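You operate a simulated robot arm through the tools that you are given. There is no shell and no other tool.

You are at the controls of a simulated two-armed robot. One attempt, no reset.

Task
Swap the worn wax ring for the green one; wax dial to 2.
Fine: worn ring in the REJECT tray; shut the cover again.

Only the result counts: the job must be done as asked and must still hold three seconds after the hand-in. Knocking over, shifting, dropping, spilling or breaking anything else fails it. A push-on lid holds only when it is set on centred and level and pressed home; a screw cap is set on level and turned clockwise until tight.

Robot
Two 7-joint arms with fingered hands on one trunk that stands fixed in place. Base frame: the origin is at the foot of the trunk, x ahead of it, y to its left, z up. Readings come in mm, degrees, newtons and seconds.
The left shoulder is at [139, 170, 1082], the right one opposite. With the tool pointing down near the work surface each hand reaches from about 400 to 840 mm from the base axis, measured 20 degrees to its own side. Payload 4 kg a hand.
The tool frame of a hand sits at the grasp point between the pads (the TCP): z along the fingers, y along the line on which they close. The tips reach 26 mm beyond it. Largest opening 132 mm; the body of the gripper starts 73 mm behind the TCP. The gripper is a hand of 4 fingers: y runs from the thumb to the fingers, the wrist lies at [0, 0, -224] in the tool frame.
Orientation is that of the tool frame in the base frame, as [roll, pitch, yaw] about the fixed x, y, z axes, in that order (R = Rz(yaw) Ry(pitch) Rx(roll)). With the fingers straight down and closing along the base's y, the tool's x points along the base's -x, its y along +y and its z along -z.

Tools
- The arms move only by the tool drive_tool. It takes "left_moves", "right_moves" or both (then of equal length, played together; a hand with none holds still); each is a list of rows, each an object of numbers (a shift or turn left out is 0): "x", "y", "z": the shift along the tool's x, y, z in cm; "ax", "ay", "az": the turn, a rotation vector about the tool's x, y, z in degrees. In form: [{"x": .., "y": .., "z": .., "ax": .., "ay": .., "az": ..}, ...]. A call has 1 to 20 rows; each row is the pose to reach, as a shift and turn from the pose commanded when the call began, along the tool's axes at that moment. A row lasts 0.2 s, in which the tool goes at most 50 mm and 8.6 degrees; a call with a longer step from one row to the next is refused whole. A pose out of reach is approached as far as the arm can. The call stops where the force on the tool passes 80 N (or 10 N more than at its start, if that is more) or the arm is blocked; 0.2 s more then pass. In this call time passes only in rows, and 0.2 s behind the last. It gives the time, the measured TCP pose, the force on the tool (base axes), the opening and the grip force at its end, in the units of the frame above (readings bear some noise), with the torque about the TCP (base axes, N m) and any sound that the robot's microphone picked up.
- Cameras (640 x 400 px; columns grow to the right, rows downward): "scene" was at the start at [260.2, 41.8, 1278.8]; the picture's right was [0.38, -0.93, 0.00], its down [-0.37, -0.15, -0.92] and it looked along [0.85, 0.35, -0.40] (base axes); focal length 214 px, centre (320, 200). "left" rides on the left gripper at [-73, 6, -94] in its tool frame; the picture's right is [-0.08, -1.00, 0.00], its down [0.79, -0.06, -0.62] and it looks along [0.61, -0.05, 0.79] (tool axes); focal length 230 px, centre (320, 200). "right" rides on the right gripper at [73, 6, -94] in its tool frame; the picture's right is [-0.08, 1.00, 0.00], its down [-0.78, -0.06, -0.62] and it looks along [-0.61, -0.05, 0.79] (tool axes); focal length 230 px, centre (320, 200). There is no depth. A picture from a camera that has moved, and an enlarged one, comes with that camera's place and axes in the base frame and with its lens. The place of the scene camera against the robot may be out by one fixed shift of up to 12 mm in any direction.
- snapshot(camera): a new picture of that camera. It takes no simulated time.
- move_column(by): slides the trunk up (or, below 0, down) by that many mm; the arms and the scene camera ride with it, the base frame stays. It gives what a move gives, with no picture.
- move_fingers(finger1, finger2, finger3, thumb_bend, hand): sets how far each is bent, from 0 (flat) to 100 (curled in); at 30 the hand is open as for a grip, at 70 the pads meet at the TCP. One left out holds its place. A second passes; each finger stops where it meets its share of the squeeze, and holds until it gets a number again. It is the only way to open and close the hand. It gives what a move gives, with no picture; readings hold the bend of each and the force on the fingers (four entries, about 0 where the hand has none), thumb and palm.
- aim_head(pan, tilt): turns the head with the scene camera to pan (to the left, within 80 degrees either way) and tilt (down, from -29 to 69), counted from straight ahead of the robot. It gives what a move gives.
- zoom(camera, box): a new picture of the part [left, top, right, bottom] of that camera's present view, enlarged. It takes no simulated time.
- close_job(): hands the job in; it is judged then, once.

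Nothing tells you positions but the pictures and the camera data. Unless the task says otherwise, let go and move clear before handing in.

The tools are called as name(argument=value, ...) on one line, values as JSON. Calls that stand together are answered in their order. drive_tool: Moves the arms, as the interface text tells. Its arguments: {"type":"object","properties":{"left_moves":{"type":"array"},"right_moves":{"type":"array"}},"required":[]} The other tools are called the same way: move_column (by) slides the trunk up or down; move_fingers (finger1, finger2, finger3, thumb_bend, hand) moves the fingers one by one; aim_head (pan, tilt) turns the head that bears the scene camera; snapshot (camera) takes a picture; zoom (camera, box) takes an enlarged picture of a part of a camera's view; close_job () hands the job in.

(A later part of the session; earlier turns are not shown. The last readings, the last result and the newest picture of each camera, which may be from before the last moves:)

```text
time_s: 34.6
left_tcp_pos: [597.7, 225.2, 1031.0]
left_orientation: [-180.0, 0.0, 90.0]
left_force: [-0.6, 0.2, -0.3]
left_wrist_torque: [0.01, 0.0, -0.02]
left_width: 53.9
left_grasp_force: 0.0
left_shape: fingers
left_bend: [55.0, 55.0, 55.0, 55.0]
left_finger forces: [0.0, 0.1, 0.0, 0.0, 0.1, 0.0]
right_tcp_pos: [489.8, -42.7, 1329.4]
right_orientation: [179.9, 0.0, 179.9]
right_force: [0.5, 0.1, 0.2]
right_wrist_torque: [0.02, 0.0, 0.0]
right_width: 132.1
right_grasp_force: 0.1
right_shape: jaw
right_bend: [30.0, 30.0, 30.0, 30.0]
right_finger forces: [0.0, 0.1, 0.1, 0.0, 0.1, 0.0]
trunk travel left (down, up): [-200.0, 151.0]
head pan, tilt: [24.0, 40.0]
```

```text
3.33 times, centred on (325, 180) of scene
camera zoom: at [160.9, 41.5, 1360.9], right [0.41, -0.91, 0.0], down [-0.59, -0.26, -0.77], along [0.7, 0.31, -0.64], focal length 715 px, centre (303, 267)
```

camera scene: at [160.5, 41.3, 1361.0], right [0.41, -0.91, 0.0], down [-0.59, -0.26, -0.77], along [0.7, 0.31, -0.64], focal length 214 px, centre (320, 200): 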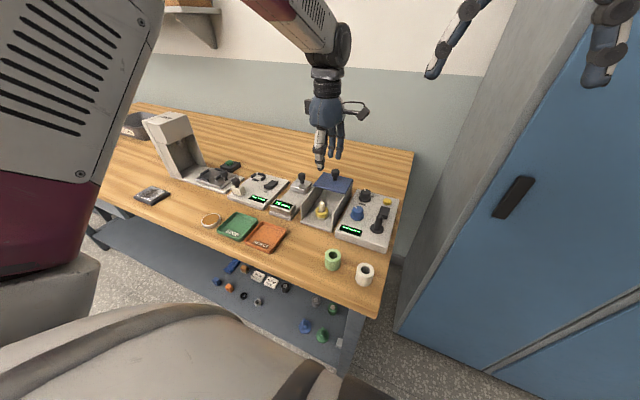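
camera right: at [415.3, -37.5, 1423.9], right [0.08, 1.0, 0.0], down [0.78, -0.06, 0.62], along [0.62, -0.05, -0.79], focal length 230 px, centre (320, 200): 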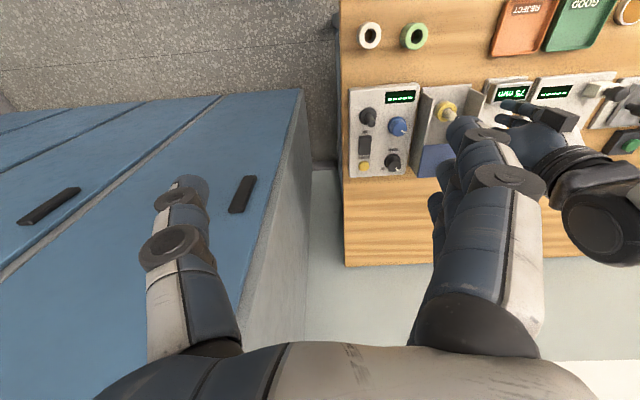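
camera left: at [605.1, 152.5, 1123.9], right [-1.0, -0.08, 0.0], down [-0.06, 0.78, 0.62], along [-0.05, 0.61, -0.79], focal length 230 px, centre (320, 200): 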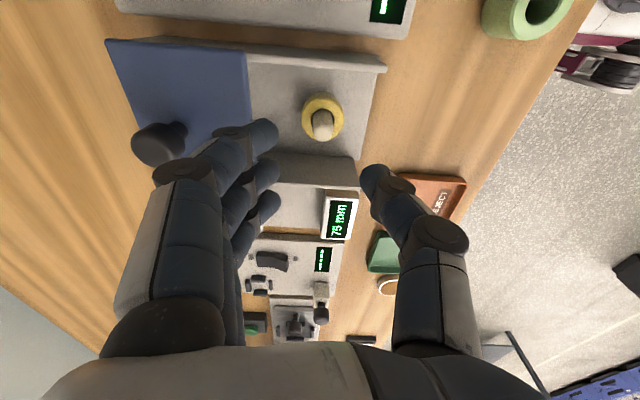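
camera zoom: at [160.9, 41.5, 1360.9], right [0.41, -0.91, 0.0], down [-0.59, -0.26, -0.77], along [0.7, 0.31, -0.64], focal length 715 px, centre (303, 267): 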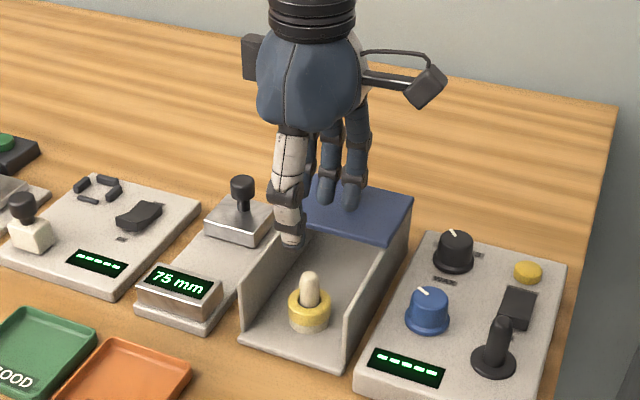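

Ring/post centre comes out at about [596, 225] in hand coordinates. To keep the far-side finger joints clear of the cover edge (x≈647), I'll shift the hand toward the robot (x≈573), with fingers only slightly bent and the thumb bent more; setting that shape now at height to check it.

drive_tool(left_moves=[{"y": -1.2}, {"y": -2.4}])

move_fingers(hand="left", finger1=40, finger2=40, finger3=40, thumb_bend=60)

snapshot(camera="left")

zoom(camera="scene", box=[270, 120, 380, 240])

zoom(camera="right", box=[380, 60, 640, 220])

```text
time_s: 35.2
left_tcp_pos: [573.5, 224.2, 1030.3]
left_orientation: [179.9, 0.0, 89.9]
left_force: [0.3, -0.3, -0.3]
left_wrist_torque: [-0.02, 0.0, -0.01]
left_width: 54.0
left_grasp_force: 0.1
left_shape: fingers
left_bend: [55.0, 55.0, 55.0, 55.0]
left_finger forces: [0.1, 0.1, 0.1, 0.0, 0.0, 0.1]
right_tcp_pos: [488.2, -43.1, 1329.3]
right_orientation: [-179.9, 0.0, 179.9]
right_force: [0.5, -0.7, -0.6]
right_wrist_torque: [-0.01, -0.01, 0.0]
right_width: 131.7
right_grasp_force: 0.0
right_shape: jaw
right_bend: [30.0, 30.0, 30.0, 30.0]
right_finger forces: [0.1, 0.0, 0.0, 0.0, 0.0, 0.0]
trunk travel left (down, up): [-200.0, 151.0]
head pan, tilt: [24.0, 40.0]
```

```text
time_s: 36.2
left_tcp_pos: [573.8, 224.7, 1031.3]
left_orientation: [180.0, -0.1, 89.9]
left_force: [1.0, 0.3, 0.7]
left_wrist_torque: [-0.01, -0.03, -0.03]
left_width: 71.0
left_grasp_force: 0.0
left_shape: fingers
left_bend: [40.0, 40.0, 40.0, 60.0]
left_finger forces: [0.1, 0.1, 0.0, 0.0, 0.0, 0.0]
right_tcp_pos: [488.0, -42.0, 1328.6]
right_orientation: [-180.0, 0.0, 179.9]
right_force: [0.6, 0.0, -0.1]
right_wrist_torque: [0.04, 0.0, 0.01]
right_width: 132.0
right_grasp_force: 0.0
right_shape: jaw
right_bend: [30.0, 30.0, 30.0, 30.0]
right_finger forces: [0.0, 0.0, 0.0, 0.1, 0.0, 0.0]
trunk travel left (down, up): [-200.0, 151.0]
head pan, tilt: [24.0, 40.0]
```

```text
taken
camera left: at [581.0, 152.0, 1124.5], right [-1.0, -0.08, 0.0], down [-0.06, 0.78, 0.62], along [-0.05, 0.61, -0.79], focal length 230 px, centre (320, 200)
```

left: 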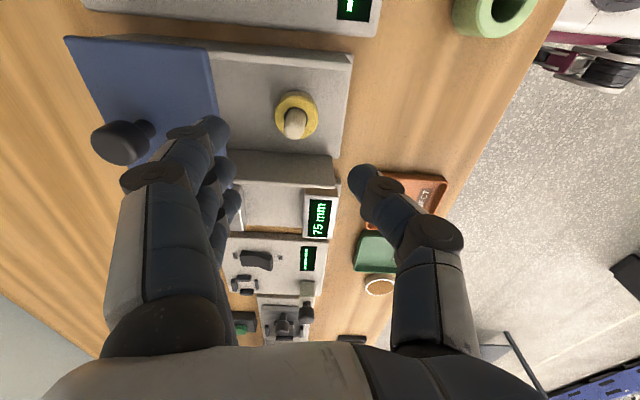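

```text
3.33 times, centred on (325, 180) of scene
camera zoom: at [160.5, 41.4, 1361.0], right [0.41, -0.91, 0.0], down [-0.59, -0.26, -0.77], along [0.7, 0.31, -0.64], focal length 715 px, centre (303, 267)
```

zoom: 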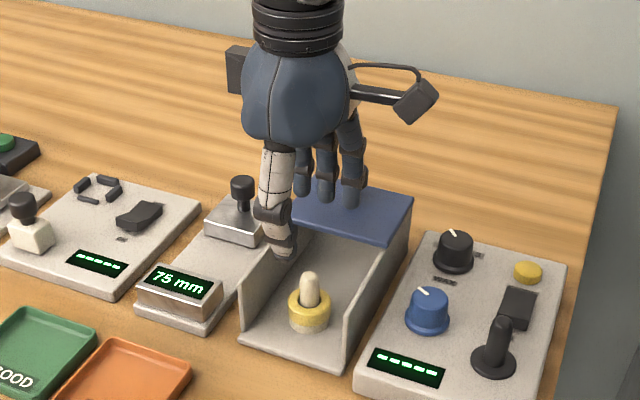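

```text
2.46 times, centred on (510, 140) of right
camera zoom: at [415.6, -37.5, 1423.7], right [0.08, 1.0, 0.0], down [0.78, -0.06, 0.62], along [0.61, -0.05, -0.79], focal length 566 px, centre (-148, 348)
```

zoom: 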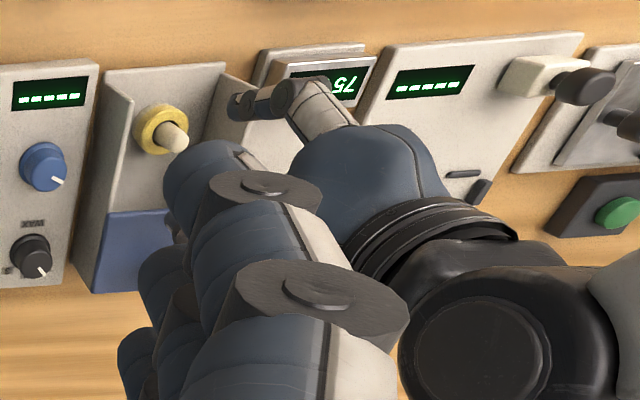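

The shape looks right: far-side pads about 57 mm out, thumb about 20 mm. I'll bend the fingers to 44, descend partway to z≈960, and check clearance to the cover and ring.

move_fingers(hand="left", finger1=44, finger2=44, finger3=44, thumb_bend=60)

drive_tool(left_moves=[{"z": 2.5}, {"z": 5}, {"z": 7}])

snapshot(camera="left")

zoom(camera="scene", box=[290, 150, 360, 230])

zoom(camera="left", box=[160, 100, 400, 250])

```text
time_s: 37.2
left_tcp_pos: [573.8, 224.3, 1030.2]
left_orientation: [180.0, 0.1, 90.1]
left_force: [-0.4, -0.4, -1.1]
left_wrist_torque: [-0.01, 0.0, 0.01]
left_width: 65.4
left_grasp_force: 0.1
left_shape: fingers
left_bend: [44.0, 44.0, 44.0, 60.0]
left_finger forces: [0.0, 0.0, 0.0, 0.0, 0.0, 0.0]
right_tcp_pos: [488.3, -42.7, 1327.7]
right_orientation: [180.0, 0.1, 180.0]
right_force: [-0.1, 1.3, -0.4]
right_wrist_torque: [-0.01, 0.0, -0.04]
right_width: 131.7
right_grasp_force: 0.0
right_shape: jaw
right_bend: [30.0, 30.0, 30.0, 30.0]
right_finger forces: [0.0, 0.0, 0.0, 0.1, 0.1, 0.0]
trunk travel left (down, up): [-200.0, 151.0]
head pan, tilt: [24.0, 40.0]
```

```text
time_s: 38.0
left_tcp_pos: [573.3, 226.2, 959.5]
left_orientation: [-180.0, 0.0, 90.0]
left_force: [1.1, 0.7, -0.2]
left_wrist_torque: [0.01, -0.01, -0.02]
left_width: 65.0
left_grasp_force: 0.0
left_shape: fingers
left_bend: [44.0, 44.0, 44.0, 60.0]
left_finger forces: [0.0, 0.1, 0.0, 0.0, 0.1, 0.0]
right_tcp_pos: [489.7, -41.8, 1328.6]
right_orientation: [-180.0, 0.0, -179.9]
right_force: [0.6, -0.5, -0.3]
right_wrist_torque: [0.01, 0.0, -0.01]
right_width: 131.7
right_grasp_force: 0.0
right_shape: jaw
right_bend: [30.0, 30.0, 30.0, 30.0]
right_finger forces: [0.0, 0.1, 0.0, 0.1, 0.0, 0.0]
trunk travel left (down, up): [-200.0, 151.0]
head pan, tilt: [24.0, 40.0]
```

```text
taken
camera left: at [581.3, 152.1, 1053.4], right [-1.0, -0.08, 0.0], down [-0.06, 0.78, 0.62], along [-0.05, 0.61, -0.79], focal length 230 px, centre (320, 200)
```

left: 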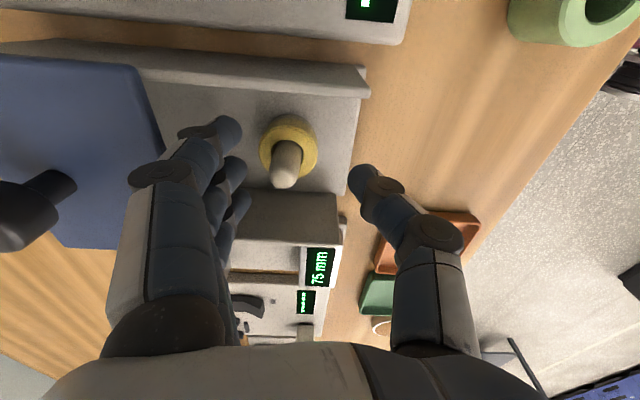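

```text
5.00 times, centred on (325, 190) of scene
camera zoom: at [161.0, 41.5, 1360.9], right [0.41, -0.91, 0.0], down [-0.59, -0.26, -0.77], along [0.7, 0.31, -0.64], focal length 1072 px, centre (295, 250)
```

zoom: 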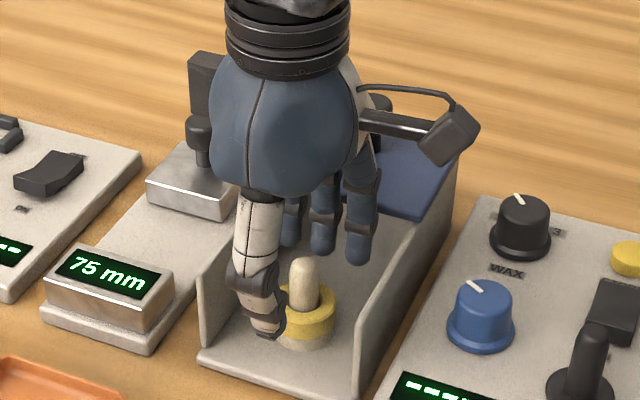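

```text
2.67 times, centred on (280, 175) of left
camera zoom: at [581.3, 152.1, 1053.4], right [-1.0, -0.08, 0.0], down [-0.06, 0.78, 0.62], along [-0.05, 0.61, -0.79], focal length 614 px, centre (427, 267)
```

zoom: 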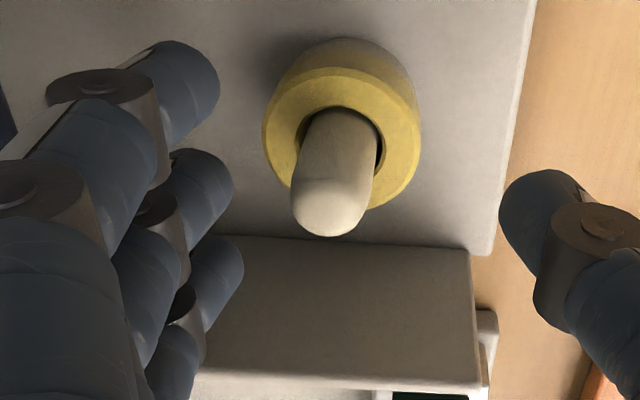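

Clear on all sides. Descending to grip height z≈925, fingertips a few mm above the base plate.

drive_tool(left_moves=[{"z": 1.5}, {"z": 2.7}, {"z": 3.4}])

snapshot(camera="left")

zoom(camera="scene", box=[290, 150, 360, 230])

```text
time_s: 38.8
left_tcp_pos: [573.1, 225.2, 927.3]
left_orientation: [180.0, 0.0, 90.1]
left_force: [0.3, -0.7, 0.6]
left_wrist_torque: [0.01, -0.03, -0.01]
left_width: 65.1
left_grasp_force: 0.2
left_shape: fingers
left_bend: [44.0, 44.0, 44.0, 60.0]
left_finger forces: [0.0, 0.0, 0.1, 0.0, 0.1, 0.0]
right_tcp_pos: [488.6, -42.3, 1327.5]
right_orientation: [180.0, 0.0, 180.0]
right_force: [0.2, -0.5, -0.4]
right_wrist_torque: [-0.03, 0.02, -0.01]
right_width: 131.6
right_grasp_force: 0.2
right_shape: jaw
right_bend: [30.0, 30.0, 30.0, 30.0]
right_finger forces: [0.0, 0.0, 0.0, 0.0, 0.0, 0.1]
trunk travel left (down, up): [-200.0, 151.0]
head pan, tilt: [24.0, 40.0]
```

```text
taken
camera left: at [581.5, 151.7, 1020.4], right [-1.0, -0.08, 0.0], down [-0.06, 0.78, 0.62], along [-0.05, 0.61, -0.79], focal length 230 px, centre (320, 200)
```

left: 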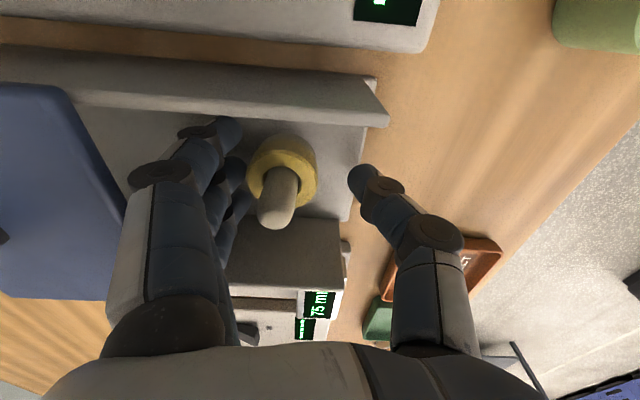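

```text
5.00 times, centred on (325, 190) of scene
camera zoom: at [160.8, 41.4, 1361.0], right [0.41, -0.91, 0.0], down [-0.59, -0.26, -0.77], along [0.7, 0.31, -0.64], focal length 1072 px, centre (295, 250)
```

zoom: 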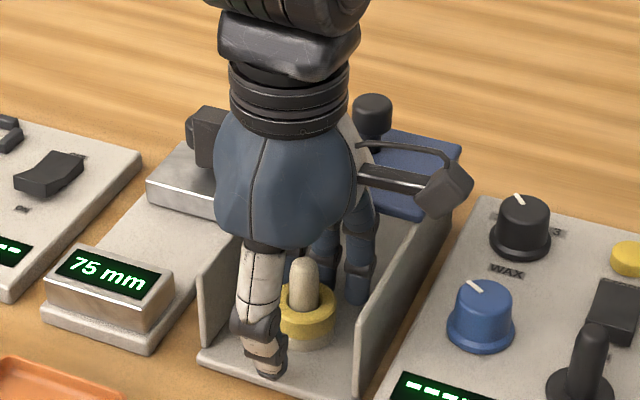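

Everything is straddling the ring cleanly. Closing on it.

move_fingers(hand="left", finger1=54, finger2=54, finger3=54, thumb_bend=78)

snapshot(camera="left")

zoom(camera="scene", box=[290, 150, 360, 230])

zoom(camera="left", box=[180, 110, 400, 250])

```text
time_s: 39.8
left_tcp_pos: [573.3, 224.9, 926.8]
left_orientation: [-180.0, 0.0, 89.9]
left_force: [0.2, -0.3, 1.4]
left_wrist_torque: [0.04, -0.05, -0.01]
left_width: 32.3
left_grasp_force: 9.1
left_shape: fingers
left_bend: [53.0, 46.0, 53.0, 75.0]
left_finger forces: [0.8, 6.7, 1.0, 0.0, 8.9, 0.0]
right_tcp_pos: [487.9, -42.3, 1329.4]
right_orientation: [-179.9, 0.0, -180.0]
right_force: [-0.1, 0.2, 0.3]
right_wrist_torque: [-0.02, -0.02, 0.01]
right_width: 132.0
right_grasp_force: 0.1
right_shape: jaw
right_bend: [30.0, 30.0, 30.0, 30.0]
right_finger forces: [0.0, 0.0, 0.0, 0.0, 0.0, 0.0]
trunk travel left (down, up): [-200.0, 151.0]
head pan, tilt: [24.0, 40.0]
```

```text
taken
camera left: at [581.0, 151.5, 1020.7], right [-1.0, -0.08, 0.0], down [-0.06, 0.78, 0.62], along [-0.05, 0.61, -0.79], focal length 230 px, centre (320, 200)
```

left: 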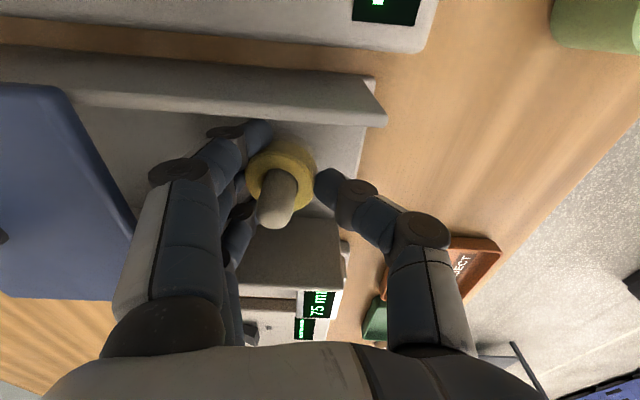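

```text
5.00 times, centred on (325, 190) of scene
camera zoom: at [160.4, 41.3, 1361.1], right [0.41, -0.91, 0.0], down [-0.59, -0.26, -0.77], along [0.7, 0.31, -0.64], focal length 1072 px, centre (295, 250)
```

zoom: 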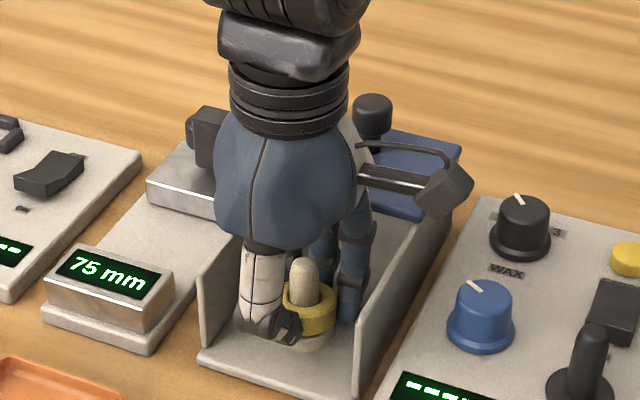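

```text
2.86 times, centred on (290, 180) of left
camera zoom: at [581.0, 151.5, 1020.7], right [-1.0, -0.08, 0.0], down [-0.06, 0.78, 0.62], along [-0.05, 0.61, -0.79], focal length 657 px, centre (406, 257)
```

zoom: 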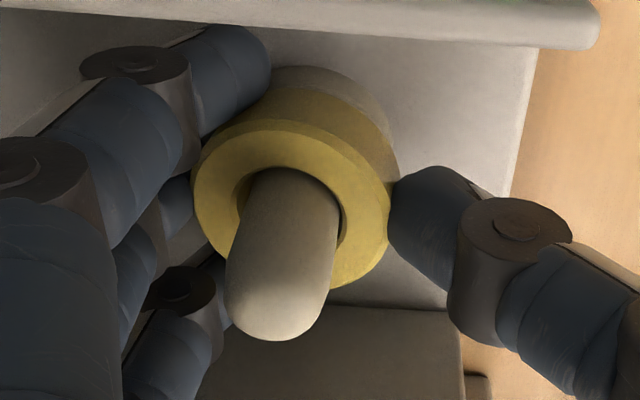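

The ring is held by the middle finger and thumb (about 7–9 N) with the other fingers cradling it. Lifting 1 cm to confirm it comes along.

drive_tool(left_moves=[{"z": -0.5}, {"z": -1.0}])

zoom(camera="scene", box=[290, 150, 360, 230])

zoom(camera="left", box=[180, 110, 400, 250])

```text
time_s: 40.4
left_tcp_pos: [572.4, 225.2, 936.1]
left_orientation: [-180.0, 0.0, 90.0]
left_force: [-0.1, 0.4, -0.8]
left_wrist_torque: [-0.01, 0.0, 0.0]
left_width: 32.0
left_grasp_force: 8.9
left_shape: fingers
left_bend: [53.0, 46.0, 53.0, 75.0]
left_finger forces: [0.8, 7.0, 1.1, 0.0, 8.8, 0.0]
right_tcp_pos: [488.3, -42.2, 1329.5]
right_orientation: [-180.0, 0.0, 180.0]
right_force: [0.6, 0.1, 0.2]
right_wrist_torque: [-0.02, 0.03, -0.02]
right_width: 131.8
right_grasp_force: 0.1
right_shape: jaw
right_bend: [30.0, 30.0, 30.0, 30.0]
right_finger forces: [0.1, 0.0, 0.1, 0.0, 0.1, 0.0]
trunk travel left (down, up): [-200.0, 151.0]
head pan, tilt: [24.0, 40.0]
```

```text
5.00 times, centred on (325, 190) of scene
camera zoom: at [160.4, 41.4, 1361.0], right [0.41, -0.91, 0.0], down [-0.59, -0.26, -0.77], along [0.7, 0.31, -0.64], focal length 1072 px, centre (295, 250)
```

zoom: 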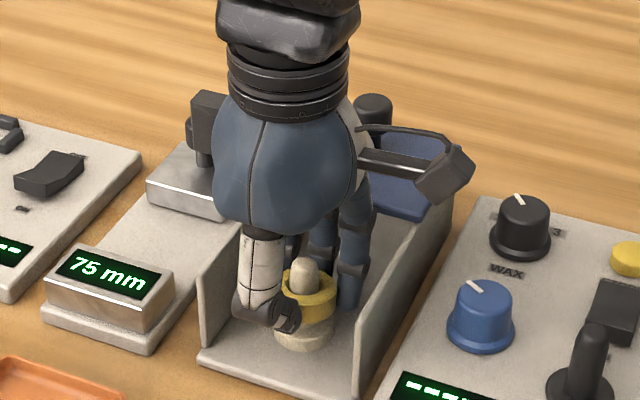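

```text
2.86 times, centred on (290, 180) of left
camera zoom: at [580.8, 151.9, 1030.6], right [-1.0, -0.08, 0.0], down [-0.06, 0.78, 0.62], along [-0.05, 0.61, -0.79], focal length 657 px, centre (406, 257)
```

zoom: 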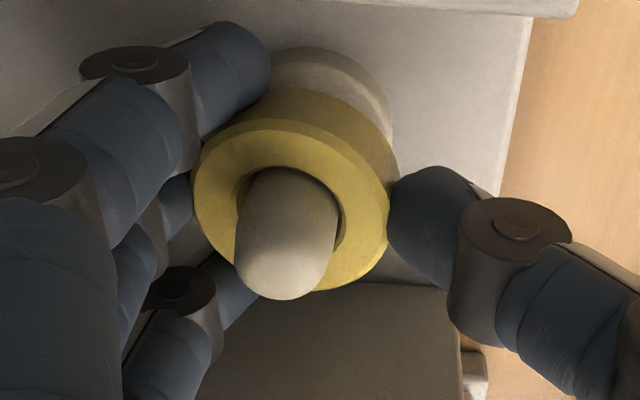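

The ring lifts cleanly. I'll raise it clear of the post and carry it toward the REJECT tray at height.

drive_tool(left_moves=[{"z": -2}, {"z": -4}, {"z": -6}, {"z": -8}])

drive_tool(left_moves=[{"x": 2, "y": -2.5}, {"x": 4, "y": -5}, {"x": 6, "y": -7.5}, {"x": 8, "y": -10}, {"x": 10, "y": -12.3}, {"x": 11, "y": -13.5}])

snapshot(camera="left")

snapshot(camera="scene")

```text
time_s: 41.4
left_tcp_pos: [573.3, 224.3, 1017.8]
left_orientation: [179.9, 0.0, 90.0]
left_force: [0.0, -0.3, 0.2]
left_wrist_torque: [0.01, 0.02, 0.0]
left_width: 32.2
left_grasp_force: 9.4
left_shape: fingers
left_bend: [53.0, 46.0, 53.0, 75.0]
left_finger forces: [0.8, 7.0, 1.1, 0.0, 8.7, 0.1]
right_tcp_pos: [487.7, -43.2, 1329.0]
right_orientation: [-179.9, 0.0, 180.0]
right_force: [-0.7, -1.2, 0.1]
right_wrist_torque: [-0.01, -0.01, -0.03]
right_width: 132.1
right_grasp_force: 0.0
right_shape: jaw
right_bend: [30.0, 30.0, 30.0, 30.0]
right_finger forces: [0.0, 0.1, 0.1, 0.1, 0.1, 0.0]
trunk travel left (down, up): [-200.0, 151.0]
head pan, tilt: [24.0, 40.0]
```

```text
time_s: 42.8
left_tcp_pos: [438.6, 334.8, 1016.8]
left_orientation: [-179.9, 0.0, 90.1]
left_force: [0.8, -0.2, 1.1]
left_wrist_torque: [-0.01, -0.01, 0.0]
left_width: 32.2
left_grasp_force: 9.2
left_shape: fingers
left_bend: [53.0, 46.0, 53.0, 75.0]
left_finger forces: [0.7, 7.0, 1.2, 0.0, 8.6, 0.1]
right_tcp_pos: [488.9, -42.2, 1328.5]
right_orientation: [180.0, 0.0, -179.9]
right_force: [-0.4, 0.6, 0.6]
right_wrist_torque: [-0.02, -0.01, 0.0]
right_width: 131.9
right_grasp_force: 0.1
right_shape: jaw
right_bend: [30.0, 30.0, 30.0, 30.0]
right_finger forces: [0.0, 0.2, 0.1, 0.0, 0.0, 0.0]
trunk travel left (down, up): [-200.0, 151.0]
head pan, tilt: [24.0, 40.0]
```

```text
taken
camera left: at [446.0, 261.5, 1110.8], right [-1.0, -0.08, 0.0], down [-0.06, 0.78, 0.62], along [-0.05, 0.61, -0.79], focal length 230 px, centre (320, 200)
```

left: 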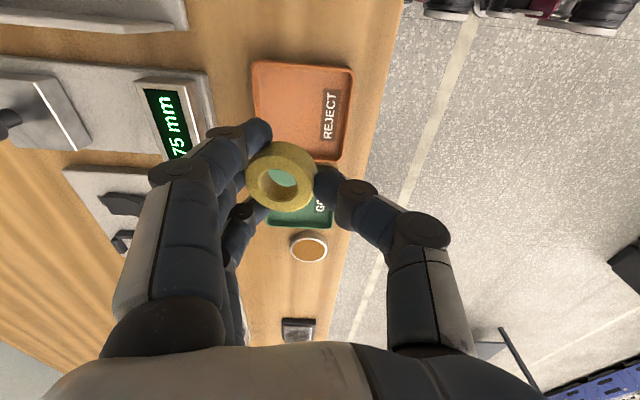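

```text
taken
camera scene: at [160.4, 41.3, 1361.0], right [0.41, -0.91, 0.0], down [-0.59, -0.26, -0.77], along [0.7, 0.31, -0.64], focal length 214 px, centre (320, 200)
```

scene: 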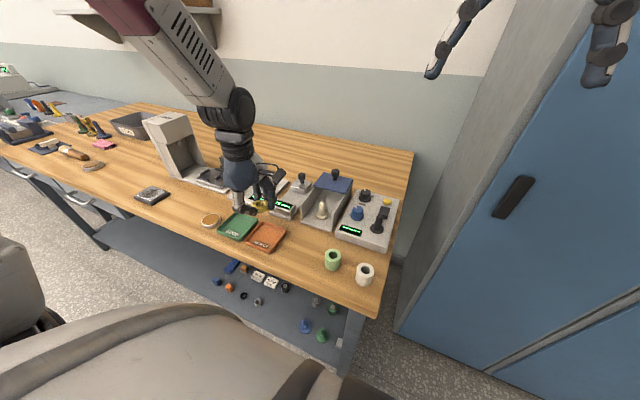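

The REJECT tray spans about x 411–497, y 291–377, so I'll shift slightly and lower the ring toward its centre, stopping above the floor to check.

drive_tool(left_moves=[{"y": -0.5, "z": 2.5}, {"y": -0.5, "z": 5}, {"y": -0.5, "z": 7}, {"y": -0.5, "z": 8.5}])

snapshot(camera="left")

zoom(camera="scene", box=[200, 170, 320, 260])

```text
time_s: 43.8
left_tcp_pos: [434.1, 335.4, 930.6]
left_orientation: [179.9, 0.0, 90.1]
left_force: [-0.1, 1.1, -0.2]
left_wrist_torque: [0.0, 0.01, -0.02]
left_width: 32.2
left_grasp_force: 8.5
left_shape: fingers
left_bend: [53.0, 46.0, 53.0, 75.0]
left_finger forces: [0.8, 7.0, 1.3, 0.0, 8.6, 0.0]
right_tcp_pos: [489.4, -42.3, 1328.9]
right_orientation: [179.9, -0.1, -180.0]
right_force: [-0.8, -0.3, -0.2]
right_wrist_torque: [-0.01, 0.0, -0.01]
right_width: 131.7
right_grasp_force: 0.0
right_shape: jaw
right_bend: [30.0, 30.0, 30.0, 30.0]
right_finger forces: [0.0, 0.1, 0.0, 0.1, 0.0, 0.0]
trunk travel left (down, up): [-200.0, 151.0]
head pan, tilt: [24.0, 40.0]
```

```text
taken
camera left: at [441.8, 261.5, 1025.6], right [-1.0, -0.08, 0.0], down [-0.06, 0.78, 0.62], along [-0.05, 0.61, -0.79], focal length 230 px, centre (320, 200)
```

left: 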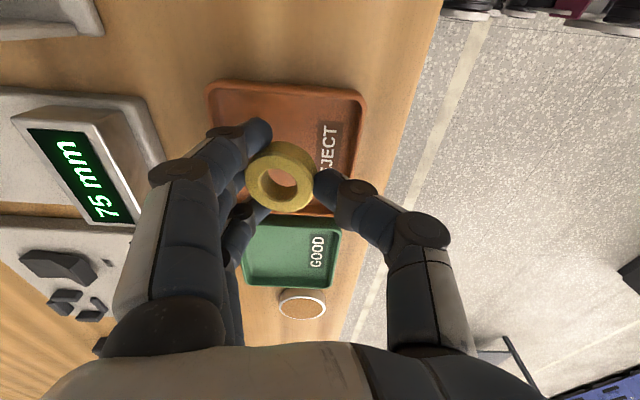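

```text
4.44 times, centred on (260, 215) of scene
camera zoom: at [160.8, 41.5, 1361.0], right [0.41, -0.91, 0.0], down [-0.59, -0.26, -0.77], along [0.7, 0.31, -0.64], focal length 953 px, centre (587, 133)
```

zoom: 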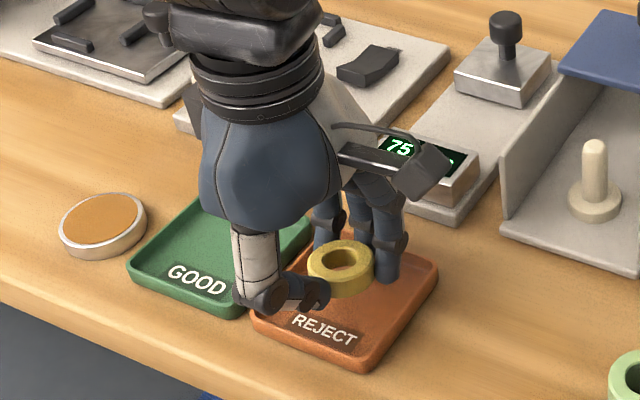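

The ring is centred over the REJECT tray. Lowering in small steps until light contact.

drive_tool(left_moves=[{"z": 0.3}, {"z": 0.6}])

drive_tool(left_moves=[{"z": 0.2}, {"z": 0.4}])

zoom(camera="scene", box=[220, 190, 300, 260])

```text
time_s: 44.4
left_tcp_pos: [433.8, 335.1, 926.6]
left_orientation: [179.9, 0.1, 90.0]
left_force: [-0.2, -0.7, 0.0]
left_wrist_torque: [-0.01, -0.02, 0.0]
left_width: 32.1
left_grasp_force: 8.6
left_shape: fingers
left_bend: [53.0, 46.0, 53.0, 75.0]
left_finger forces: [0.7, 7.0, 1.3, 0.0, 8.5, 0.1]
right_tcp_pos: [488.4, -43.2, 1329.0]
right_orientation: [180.0, -0.1, 180.0]
right_force: [-1.0, -0.1, 0.3]
right_wrist_torque: [-0.02, 0.0, -0.02]
right_width: 132.0
right_grasp_force: 0.0
right_shape: jaw
right_bend: [30.0, 30.0, 30.0, 30.0]
right_finger forces: [0.1, 0.0, 0.1, 0.0, 0.1, 0.0]
trunk travel left (down, up): [-200.0, 151.0]
head pan, tilt: [24.0, 40.0]
```

```text
time_s: 45.0
left_tcp_pos: [433.8, 335.3, 921.5]
left_orientation: [179.9, 0.0, 90.0]
left_force: [0.2, 0.1, 0.6]
left_wrist_torque: [0.0, 0.01, 0.01]
left_width: 32.2
left_grasp_force: 8.5
left_shape: fingers
left_bend: [53.0, 46.0, 53.0, 75.0]
left_finger forces: [0.7, 7.0, 1.4, 0.0, 8.6, 0.0]
right_tcp_pos: [487.8, -42.6, 1329.0]
right_orientation: [179.9, 0.1, 180.0]
right_force: [0.1, 0.1, -0.1]
right_wrist_torque: [0.01, 0.0, 0.0]
right_width: 132.0
right_grasp_force: 0.0
right_shape: jaw
right_bend: [30.0, 30.0, 30.0, 30.0]
right_finger forces: [0.0, 0.1, 0.0, 0.1, 0.0, 0.1]
trunk travel left (down, up): [-200.0, 151.0]
head pan, tilt: [24.0, 40.0]
```

```text
5.71 times, centred on (260, 225) of scene
camera zoom: at [160.5, 41.4, 1361.0], right [0.41, -0.91, 0.0], down [-0.59, -0.26, -0.77], along [0.7, 0.31, -0.64], focal length 1226 px, centre (663, 57)
```

zoom: 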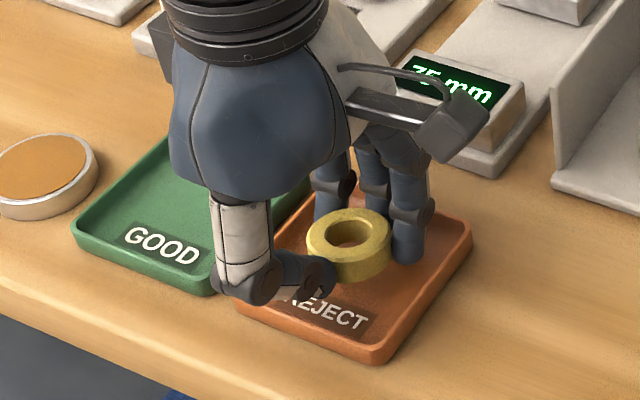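

drive_tool(left_moves=[{"z": 0.2}, {"z": 0.4}])

zoom(camera="scene", box=[220, 190, 300, 260])

```text
time_s: 45.6
left_tcp_pos: [433.5, 334.9, 918.0]
left_orientation: [179.9, 0.1, 90.0]
left_force: [0.0, 0.1, -0.1]
left_wrist_torque: [-0.02, -0.04, 0.0]
left_width: 31.8
left_grasp_force: 8.7
left_shape: fingers
left_bend: [53.0, 46.0, 53.0, 75.0]
left_finger forces: [0.7, 7.0, 1.4, 0.0, 8.5, 0.1]
right_tcp_pos: [488.7, -42.8, 1329.5]
right_orientation: [180.0, 0.0, -180.0]
right_force: [-0.1, -0.3, -0.8]
right_wrist_torque: [-0.02, 0.02, 0.02]
right_width: 132.0
right_grasp_force: 0.0
right_shape: jaw
right_bend: [30.0, 30.0, 30.0, 30.0]
right_finger forces: [0.1, 0.0, 0.0, 0.0, 0.1, 0.1]
trunk travel left (down, up): [-200.0, 151.0]
head pan, tilt: [24.0, 40.0]
```

```text
5.71 times, centred on (260, 225) of scene
camera zoom: at [160.6, 41.4, 1361.0], right [0.41, -0.91, 0.0], down [-0.59, -0.26, -0.77], along [0.7, 0.31, -0.64], focal length 1226 px, centre (663, 57)
```

zoom: 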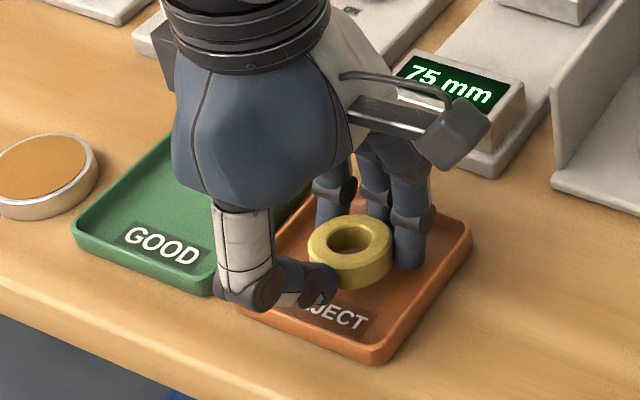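

drive_tool(left_moves=[{"z": 0.2}, {"z": 0.4}])

drive_tool(left_moves=[{"z": 0.1}, {"z": 0.2}])

zoom(camera="scene", box=[220, 190, 300, 260])

```text
time_s: 46.2
left_tcp_pos: [433.6, 334.4, 916.1]
left_orientation: [179.8, -0.1, 90.0]
left_force: [-0.7, 4.0, 20.9]
left_wrist_torque: [0.08, -0.78, 0.13]
left_width: 31.8
left_grasp_force: 20.1
left_shape: fingers
left_bend: [55.0, 46.0, 55.0, 75.0]
left_finger forces: [12.0, 6.8, 11.8, 0.0, 9.1, 0.1]
right_tcp_pos: [486.6, -43.0, 1330.0]
right_orientation: [179.9, 0.1, 180.0]
right_force: [0.1, 0.4, 0.0]
right_wrist_torque: [0.01, 0.0, 0.04]
right_width: 131.8
right_grasp_force: 0.0
right_shape: jaw
right_bend: [30.0, 30.0, 30.0, 30.0]
right_finger forces: [0.1, 0.0, 0.0, 0.0, 0.0, 0.0]
trunk travel left (down, up): [-200.0, 151.0]
head pan, tilt: [24.0, 40.0]
```

```text
time_s: 46.8
left_tcp_pos: [432.0, 333.2, 915.7]
left_orientation: [179.4, 0.0, 90.0]
left_force: [-1.2, 9.8, 48.5]
left_wrist_torque: [0.21, -1.92, 0.38]
left_width: 31.7
left_grasp_force: 33.2
left_shape: fingers
left_bend: [57.0, 46.0, 57.0, 75.0]
left_finger forces: [22.7, 13.0, 22.0, 0.0, 8.6, 0.0]
right_tcp_pos: [484.9, -43.1, 1331.4]
right_orientation: [180.0, 0.1, 180.0]
right_force: [-0.2, 0.8, -1.0]
right_wrist_torque: [0.01, -0.03, -0.01]
right_width: 132.0
right_grasp_force: 0.0
right_shape: jaw
right_bend: [30.0, 30.0, 30.0, 30.0]
right_finger forces: [0.0, 0.1, 0.1, 0.1, 0.0, 0.0]
trunk travel left (down, up): [-200.0, 151.0]
head pan, tilt: [24.0, 40.0]
```

```text
5.71 times, centred on (260, 225) of scene
camera zoom: at [156.7, 40.2, 1362.1], right [0.41, -0.91, 0.0], down [-0.59, -0.26, -0.77], along [0.7, 0.31, -0.64], focal length 1226 px, centre (663, 57)
```

zoom: 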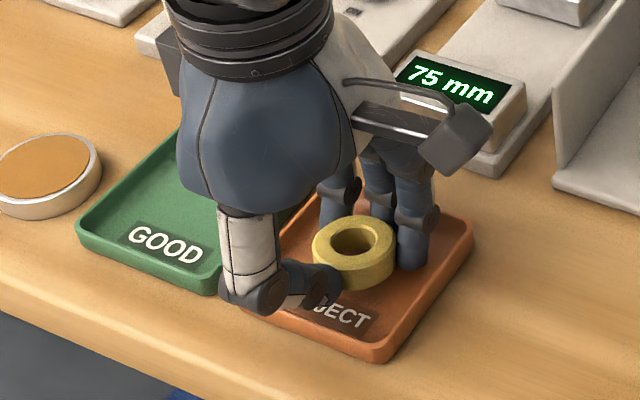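

Fingertips met the tray floor harder than intended (48 N), so I'll back up 5 mm right away before releasing.

drive_tool(left_moves=[{"z": -0.25}, {"z": -0.5}])

snapshot(camera="left")

zoom(camera="scene", box=[220, 190, 300, 260])

```text
time_s: 47.4
left_tcp_pos: [432.0, 335.0, 915.1]
left_orientation: [-180.0, 0.1, 90.0]
left_force: [0.5, 6.8, 22.3]
left_wrist_torque: [0.32, -0.88, 0.32]
left_width: 32.1
left_grasp_force: 19.4
left_shape: fingers
left_bend: [55.0, 46.0, 55.0, 75.0]
left_finger forces: [11.3, 7.0, 12.8, 0.0, 7.9, 0.0]
right_tcp_pos: [488.4, -43.3, 1328.7]
right_orientation: [-179.9, 0.0, -180.0]
right_force: [-0.4, -0.4, 0.8]
right_wrist_torque: [-0.02, -0.02, -0.01]
right_width: 131.8
right_grasp_force: 0.1
right_shape: jaw
right_bend: [30.0, 30.0, 30.0, 30.0]
right_finger forces: [0.1, 0.0, 0.0, 0.0, 0.1, 0.1]
trunk travel left (down, up): [-200.0, 151.0]
head pan, tilt: [24.0, 40.0]
```

```text
taken
camera left: at [439.6, 261.3, 1010.2], right [-1.0, -0.08, 0.0], down [-0.06, 0.79, 0.62], along [-0.05, 0.61, -0.79], focal length 230 px, centre (320, 200)
```

left: 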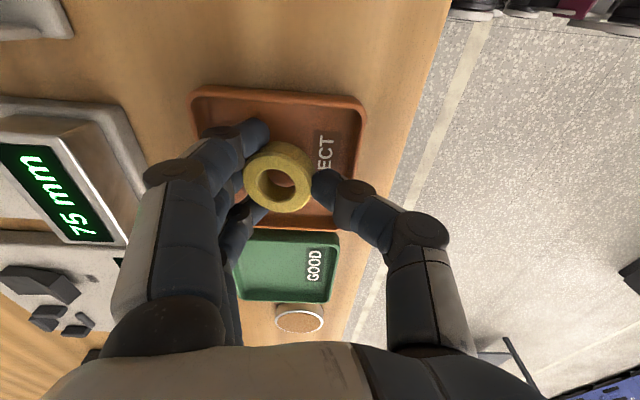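

```text
5.71 times, centred on (260, 225) of scene
camera zoom: at [159.4, 41.2, 1360.9], right [0.41, -0.91, 0.0], down [-0.59, -0.26, -0.77], along [0.7, 0.31, -0.64], focal length 1226 px, centre (663, 57)
```

zoom: 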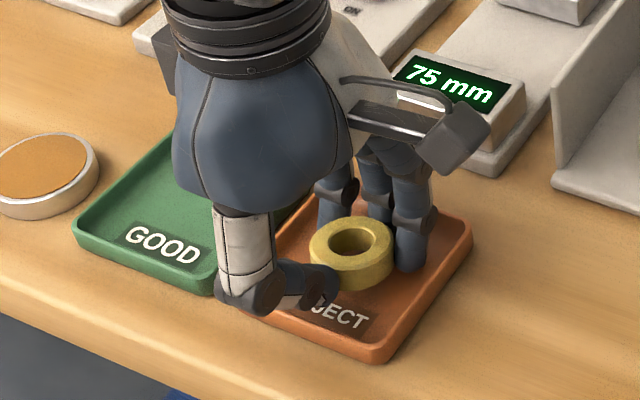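

drive_tool(left_moves=[{"z": -0.2}, {"z": -0.4}])

```text
time_s: 48.0
left_tcp_pos: [432.3, 333.4, 920.1]
left_orientation: [-179.9, 0.0, 90.0]
left_force: [0.3, -0.2, -0.4]
left_wrist_torque: [-0.01, 0.01, 0.01]
left_width: 31.8
left_grasp_force: 9.1
left_shape: fingers
left_bend: [53.0, 46.0, 53.0, 75.0]
left_finger forces: [1.0, 6.6, 1.7, 0.0, 8.4, 0.0]
right_tcp_pos: [488.0, -42.4, 1327.6]
right_orientation: [-180.0, 0.0, 179.9]
right_force: [-0.3, -0.6, -0.7]
right_wrist_torque: [-0.02, -0.02, 0.02]
right_width: 131.8
right_grasp_force: 0.0
right_shape: jaw
right_bend: [30.0, 30.0, 30.0, 30.0]
right_finger forces: [0.0, 0.0, 0.0, 0.1, 0.0, 0.0]
trunk travel left (down, up): [-200.0, 151.0]
head pan, tilt: [24.0, 40.0]
```

Contact is off now. I'll lower 2 mm and release the ring into the tray.

drive_tool(left_moves=[{"z": 0.15}])

move_fingers(hand="left", finger1=43, finger2=43, finger3=43, thumb_bend=66)

snapshot(camera="left")

zoom(camera="scene", box=[220, 190, 300, 260])

```text
time_s: 48.4
left_tcp_pos: [432.1, 335.8, 919.3]
left_orientation: [180.0, 0.1, 90.0]
left_force: [-0.4, -0.4, 0.9]
left_wrist_torque: [0.03, 0.02, -0.01]
left_width: 31.7
left_grasp_force: 8.7
left_shape: fingers
left_bend: [53.0, 46.0, 53.0, 75.0]
left_finger forces: [1.0, 6.6, 1.5, 0.0, 8.4, 0.0]
right_tcp_pos: [488.0, -42.8, 1329.2]
right_orientation: [180.0, 0.0, -180.0]
right_force: [0.1, 0.0, -0.4]
right_wrist_torque: [-0.03, 0.02, -0.02]
right_width: 131.8
right_grasp_force: 0.0
right_shape: jaw
right_bend: [30.0, 30.0, 30.0, 30.0]
right_finger forces: [0.1, 0.1, 0.1, 0.1, 0.0, 0.0]
trunk travel left (down, up): [-200.0, 151.0]
head pan, tilt: [24.0, 40.0]
```

```text
time_s: 49.4
left_tcp_pos: [433.6, 334.6, 920.4]
left_orientation: [-179.9, -0.1, 90.0]
left_force: [2.0, 0.7, 4.2]
left_wrist_torque: [-0.04, 0.0, 0.0]
left_width: 53.6
left_grasp_force: 2.2
left_shape: fingers
left_bend: [43.0, 43.0, 43.0, 67.0]
left_finger forces: [0.0, 0.1, 0.0, 0.1, 4.0, 0.0]
right_tcp_pos: [488.7, -42.3, 1328.8]
right_orientation: [180.0, 0.0, 180.0]
right_force: [1.1, 0.6, 0.4]
right_wrist_torque: [0.0, -0.03, 0.01]
right_width: 131.9
right_grasp_force: 0.0
right_shape: jaw
right_bend: [30.0, 30.0, 30.0, 30.0]
right_finger forces: [0.1, 0.0, 0.1, 0.1, 0.0, 0.0]
trunk travel left (down, up): [-200.0, 151.0]
head pan, tilt: [24.0, 40.0]
```

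```text
taken
camera left: at [441.2, 261.8, 1013.2], right [-1.0, -0.08, 0.0], down [-0.06, 0.78, 0.62], along [-0.05, 0.61, -0.79], focal length 230 px, centre (320, 200)
```

left: 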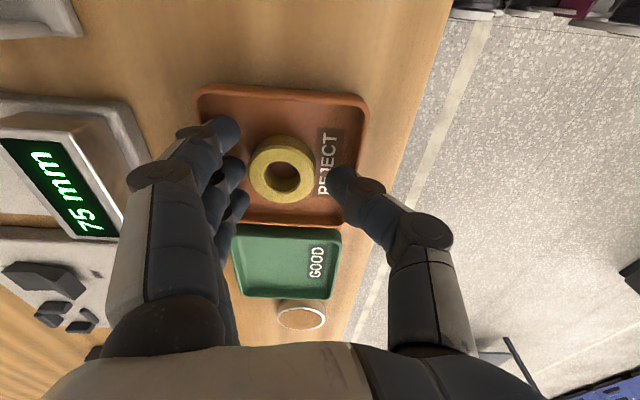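

```text
5.71 times, centred on (260, 225) of scene
camera zoom: at [160.6, 41.2, 1361.0], right [0.41, -0.91, 0.0], down [-0.59, -0.26, -0.77], along [0.7, 0.31, -0.64], focal length 1226 px, centre (663, 57)
```

zoom: 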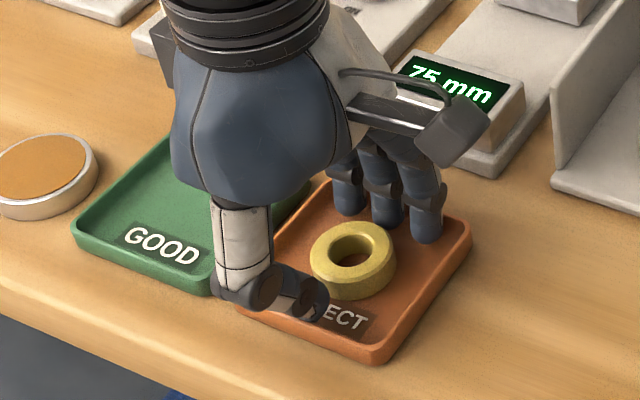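

The ring rests flat in the REJECT tray. I'll lift straight up clear of it.

drive_tool(left_moves=[{"z": -1.5}, {"z": -4}, {"z": -7}, {"z": -10}])

zoom(camera="scene", box=[220, 190, 380, 290])

snapshot(camera="left")

```text
time_s: 50.4
left_tcp_pos: [432.4, 334.9, 1021.1]
left_orientation: [-180.0, 0.0, 90.1]
left_force: [0.1, 0.8, 1.0]
left_wrist_torque: [-0.04, -0.03, -0.01]
left_width: 56.4
left_grasp_force: 0.1
left_shape: fingers
left_bend: [43.0, 43.0, 43.0, 66.0]
left_finger forces: [0.1, 0.0, 0.1, 0.0, 0.1, 0.0]
right_tcp_pos: [488.3, -42.7, 1329.0]
right_orientation: [180.0, 0.0, 179.9]
right_force: [-0.1, -0.1, -0.6]
right_wrist_torque: [0.01, -0.04, 0.01]
right_width: 132.1
right_grasp_force: 0.2
right_shape: jaw
right_bend: [30.0, 30.0, 30.0, 30.0]
right_finger forces: [0.0, 0.0, 0.0, 0.1, 0.1, 0.0]
trunk travel left (down, up): [-200.0, 151.0]
head pan, tilt: [24.0, 40.0]
```

```text
4.00 times, centred on (300, 240) of scene
camera zoom: at [159.8, 41.1, 1361.2], right [0.41, -0.91, 0.0], down [-0.59, -0.26, -0.77], along [0.7, 0.31, -0.64], focal length 858 px, centre (400, 40)
```

zoom: 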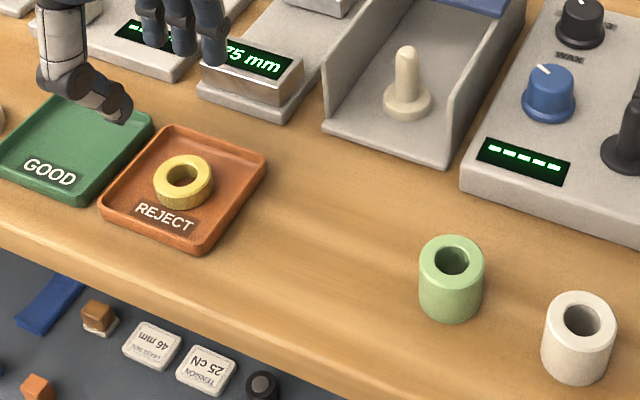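

```text
taken
camera left: at [440.3, 262.0, 1113.5], right [-1.0, -0.08, 0.0], down [-0.06, 0.78, 0.62], along [-0.05, 0.61, -0.79], focal length 230 px, centre (320, 200)
```

left: 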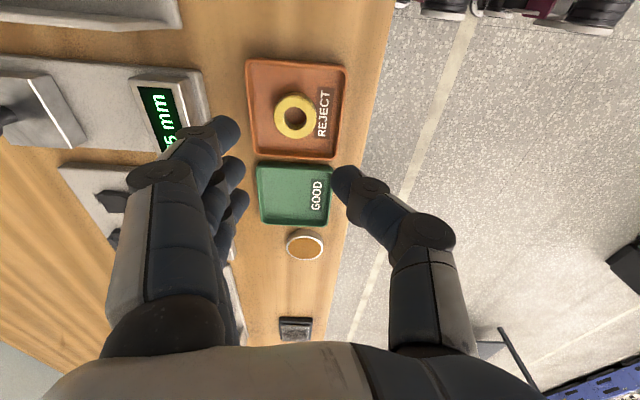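

The worn ring is flat in the REJECT tray and the post is bare. Now I'll move over the green ring at about [466, 134] and look.

drive_tool(left_moves=[{"x": -4, "y": 0.3}, {"x": -8, "y": 0.6}, {"x": -12, "y": 0.9}, {"x": -16, "y": 1.1}, {"x": -20, "y": 1.1}])

snapshot(camera="left")

zoom(camera="left", box=[220, 40, 380, 160])

zoom(camera="scene", box=[290, 170, 400, 290])

```text
time_s: 51.6
left_tcp_pos: [442.4, 133.9, 1019.4]
left_orientation: [179.9, 0.0, 90.0]
left_force: [-0.8, -0.7, -0.2]
left_wrist_torque: [0.01, 0.01, -0.01]
left_width: 56.5
left_grasp_force: 0.0
left_shape: fingers
left_bend: [43.0, 43.0, 43.0, 66.0]
left_finger forces: [0.0, 0.0, 0.0, 0.0, 0.0, 0.0]
right_tcp_pos: [489.0, -43.0, 1328.7]
right_orientation: [180.0, 0.0, -180.0]
right_force: [0.2, -0.6, 0.2]
right_wrist_torque: [0.01, 0.01, 0.02]
right_width: 131.9
right_grasp_force: 0.1
right_shape: jaw
right_bend: [30.0, 30.0, 30.0, 30.0]
right_finger forces: [0.0, 0.0, 0.0, 0.1, 0.1, 0.1]
trunk travel left (down, up): [-200.0, 151.0]
head pan, tilt: [24.0, 40.0]
```

```text
taken
camera left: at [451.6, 60.1, 1112.8], right [-1.0, -0.08, 0.0], down [-0.06, 0.78, 0.62], along [-0.05, 0.62, -0.79], focal length 230 px, centre (320, 200)
```

left: 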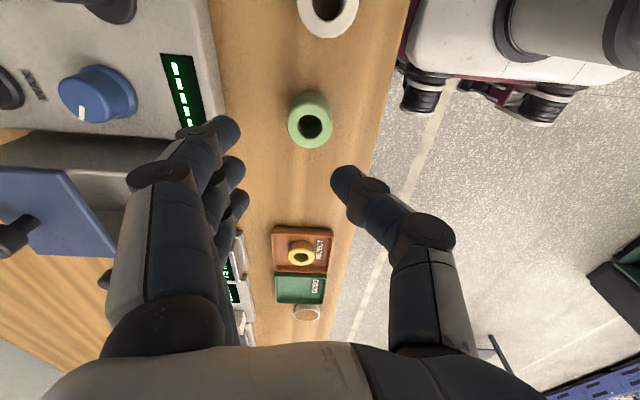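

```text
3.33 times, centred on (300, 100) of left
camera zoom: at [451.6, 60.1, 1112.8], right [-1.0, -0.08, 0.0], down [-0.06, 0.78, 0.62], along [-0.05, 0.62, -0.79], focal length 767 px, centre (387, 533)
```

zoom: 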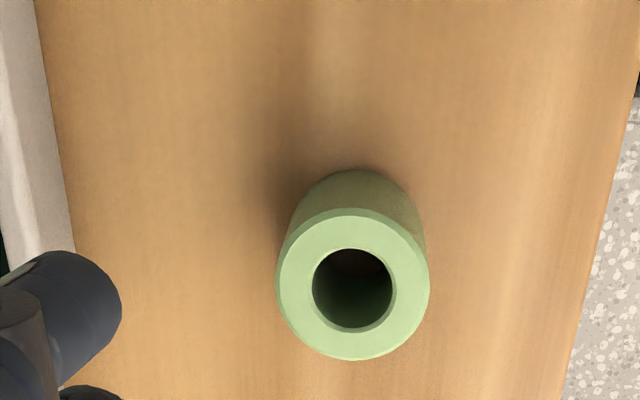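

```text
3.33 times, centred on (345, 230) of scene
camera zoom: at [160.5, 40.5, 1361.1], right [0.41, -0.91, 0.0], down [-0.59, -0.26, -0.77], along [0.7, 0.31, -0.64], focal length 715 px, centre (237, 100)
```

zoom: 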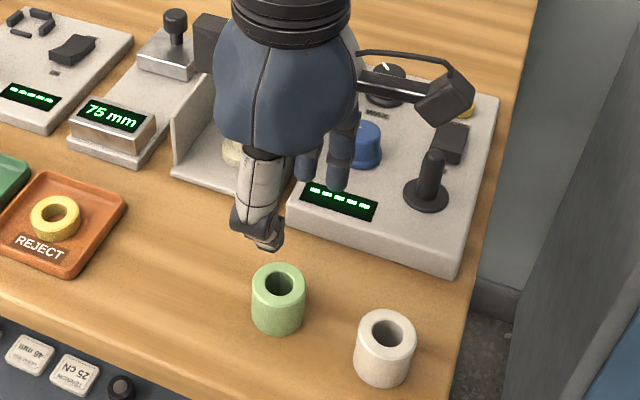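

A closer look puts the green ring at about [452, 132], top near z≈916, OD 40, hole about 21. I'll shift to line it up with the same hand offset as before and go lower for a refined view.

drive_tool(left_moves=[{"x": -0.15, "y": -1.35, "z": 2}, {"x": -0.15, "y": -1.35, "z": 4.5}])

zoom(camera="left", box=[160, 60, 400, 240])

zoom(camera="scene", box=[300, 190, 400, 290])

```text
time_s: 52.2
left_tcp_pos: [429.7, 133.7, 973.7]
left_orientation: [180.0, -0.1, 90.0]
left_force: [0.9, 0.5, -0.3]
left_wrist_torque: [0.01, 0.02, 0.02]
left_width: 56.2
left_grasp_force: 0.1
left_shape: fingers
left_bend: [43.0, 43.0, 43.0, 66.0]
left_finger forces: [0.0, 0.0, 0.0, 0.0, 0.1, 0.0]
right_tcp_pos: [489.0, -42.4, 1328.0]
right_orientation: [-180.0, 0.0, -179.9]
right_force: [-0.1, -0.1, 1.1]
right_wrist_torque: [0.04, 0.0, 0.02]
right_width: 131.7
right_grasp_force: 0.1
right_shape: jaw
right_bend: [30.0, 30.0, 30.0, 30.0]
right_finger forces: [0.0, 0.0, 0.0, 0.0, 0.0, 0.1]
trunk travel left (down, up): [-200.0, 151.0]
head pan, tilt: [24.0, 40.0]
```

```text
2.22 times, centred on (280, 150) of left
camera zoom: at [438.6, 60.5, 1067.1], right [-1.0, -0.08, 0.0], down [-0.06, 0.79, 0.62], along [-0.05, 0.61, -0.79], focal length 511 px, centre (409, 311)
```

zoom: 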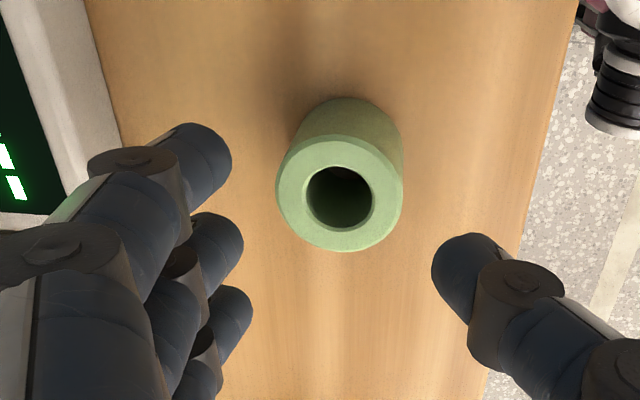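

```text
4.00 times, centred on (350, 240) of scene
camera zoom: at [161.4, 41.8, 1360.8], right [0.41, -0.91, 0.0], down [-0.59, -0.26, -0.77], along [0.7, 0.31, -0.64], focal length 858 px, centre (200, 40)
```

zoom: 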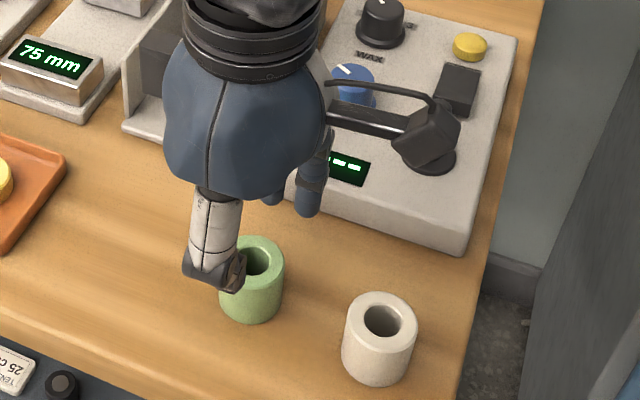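

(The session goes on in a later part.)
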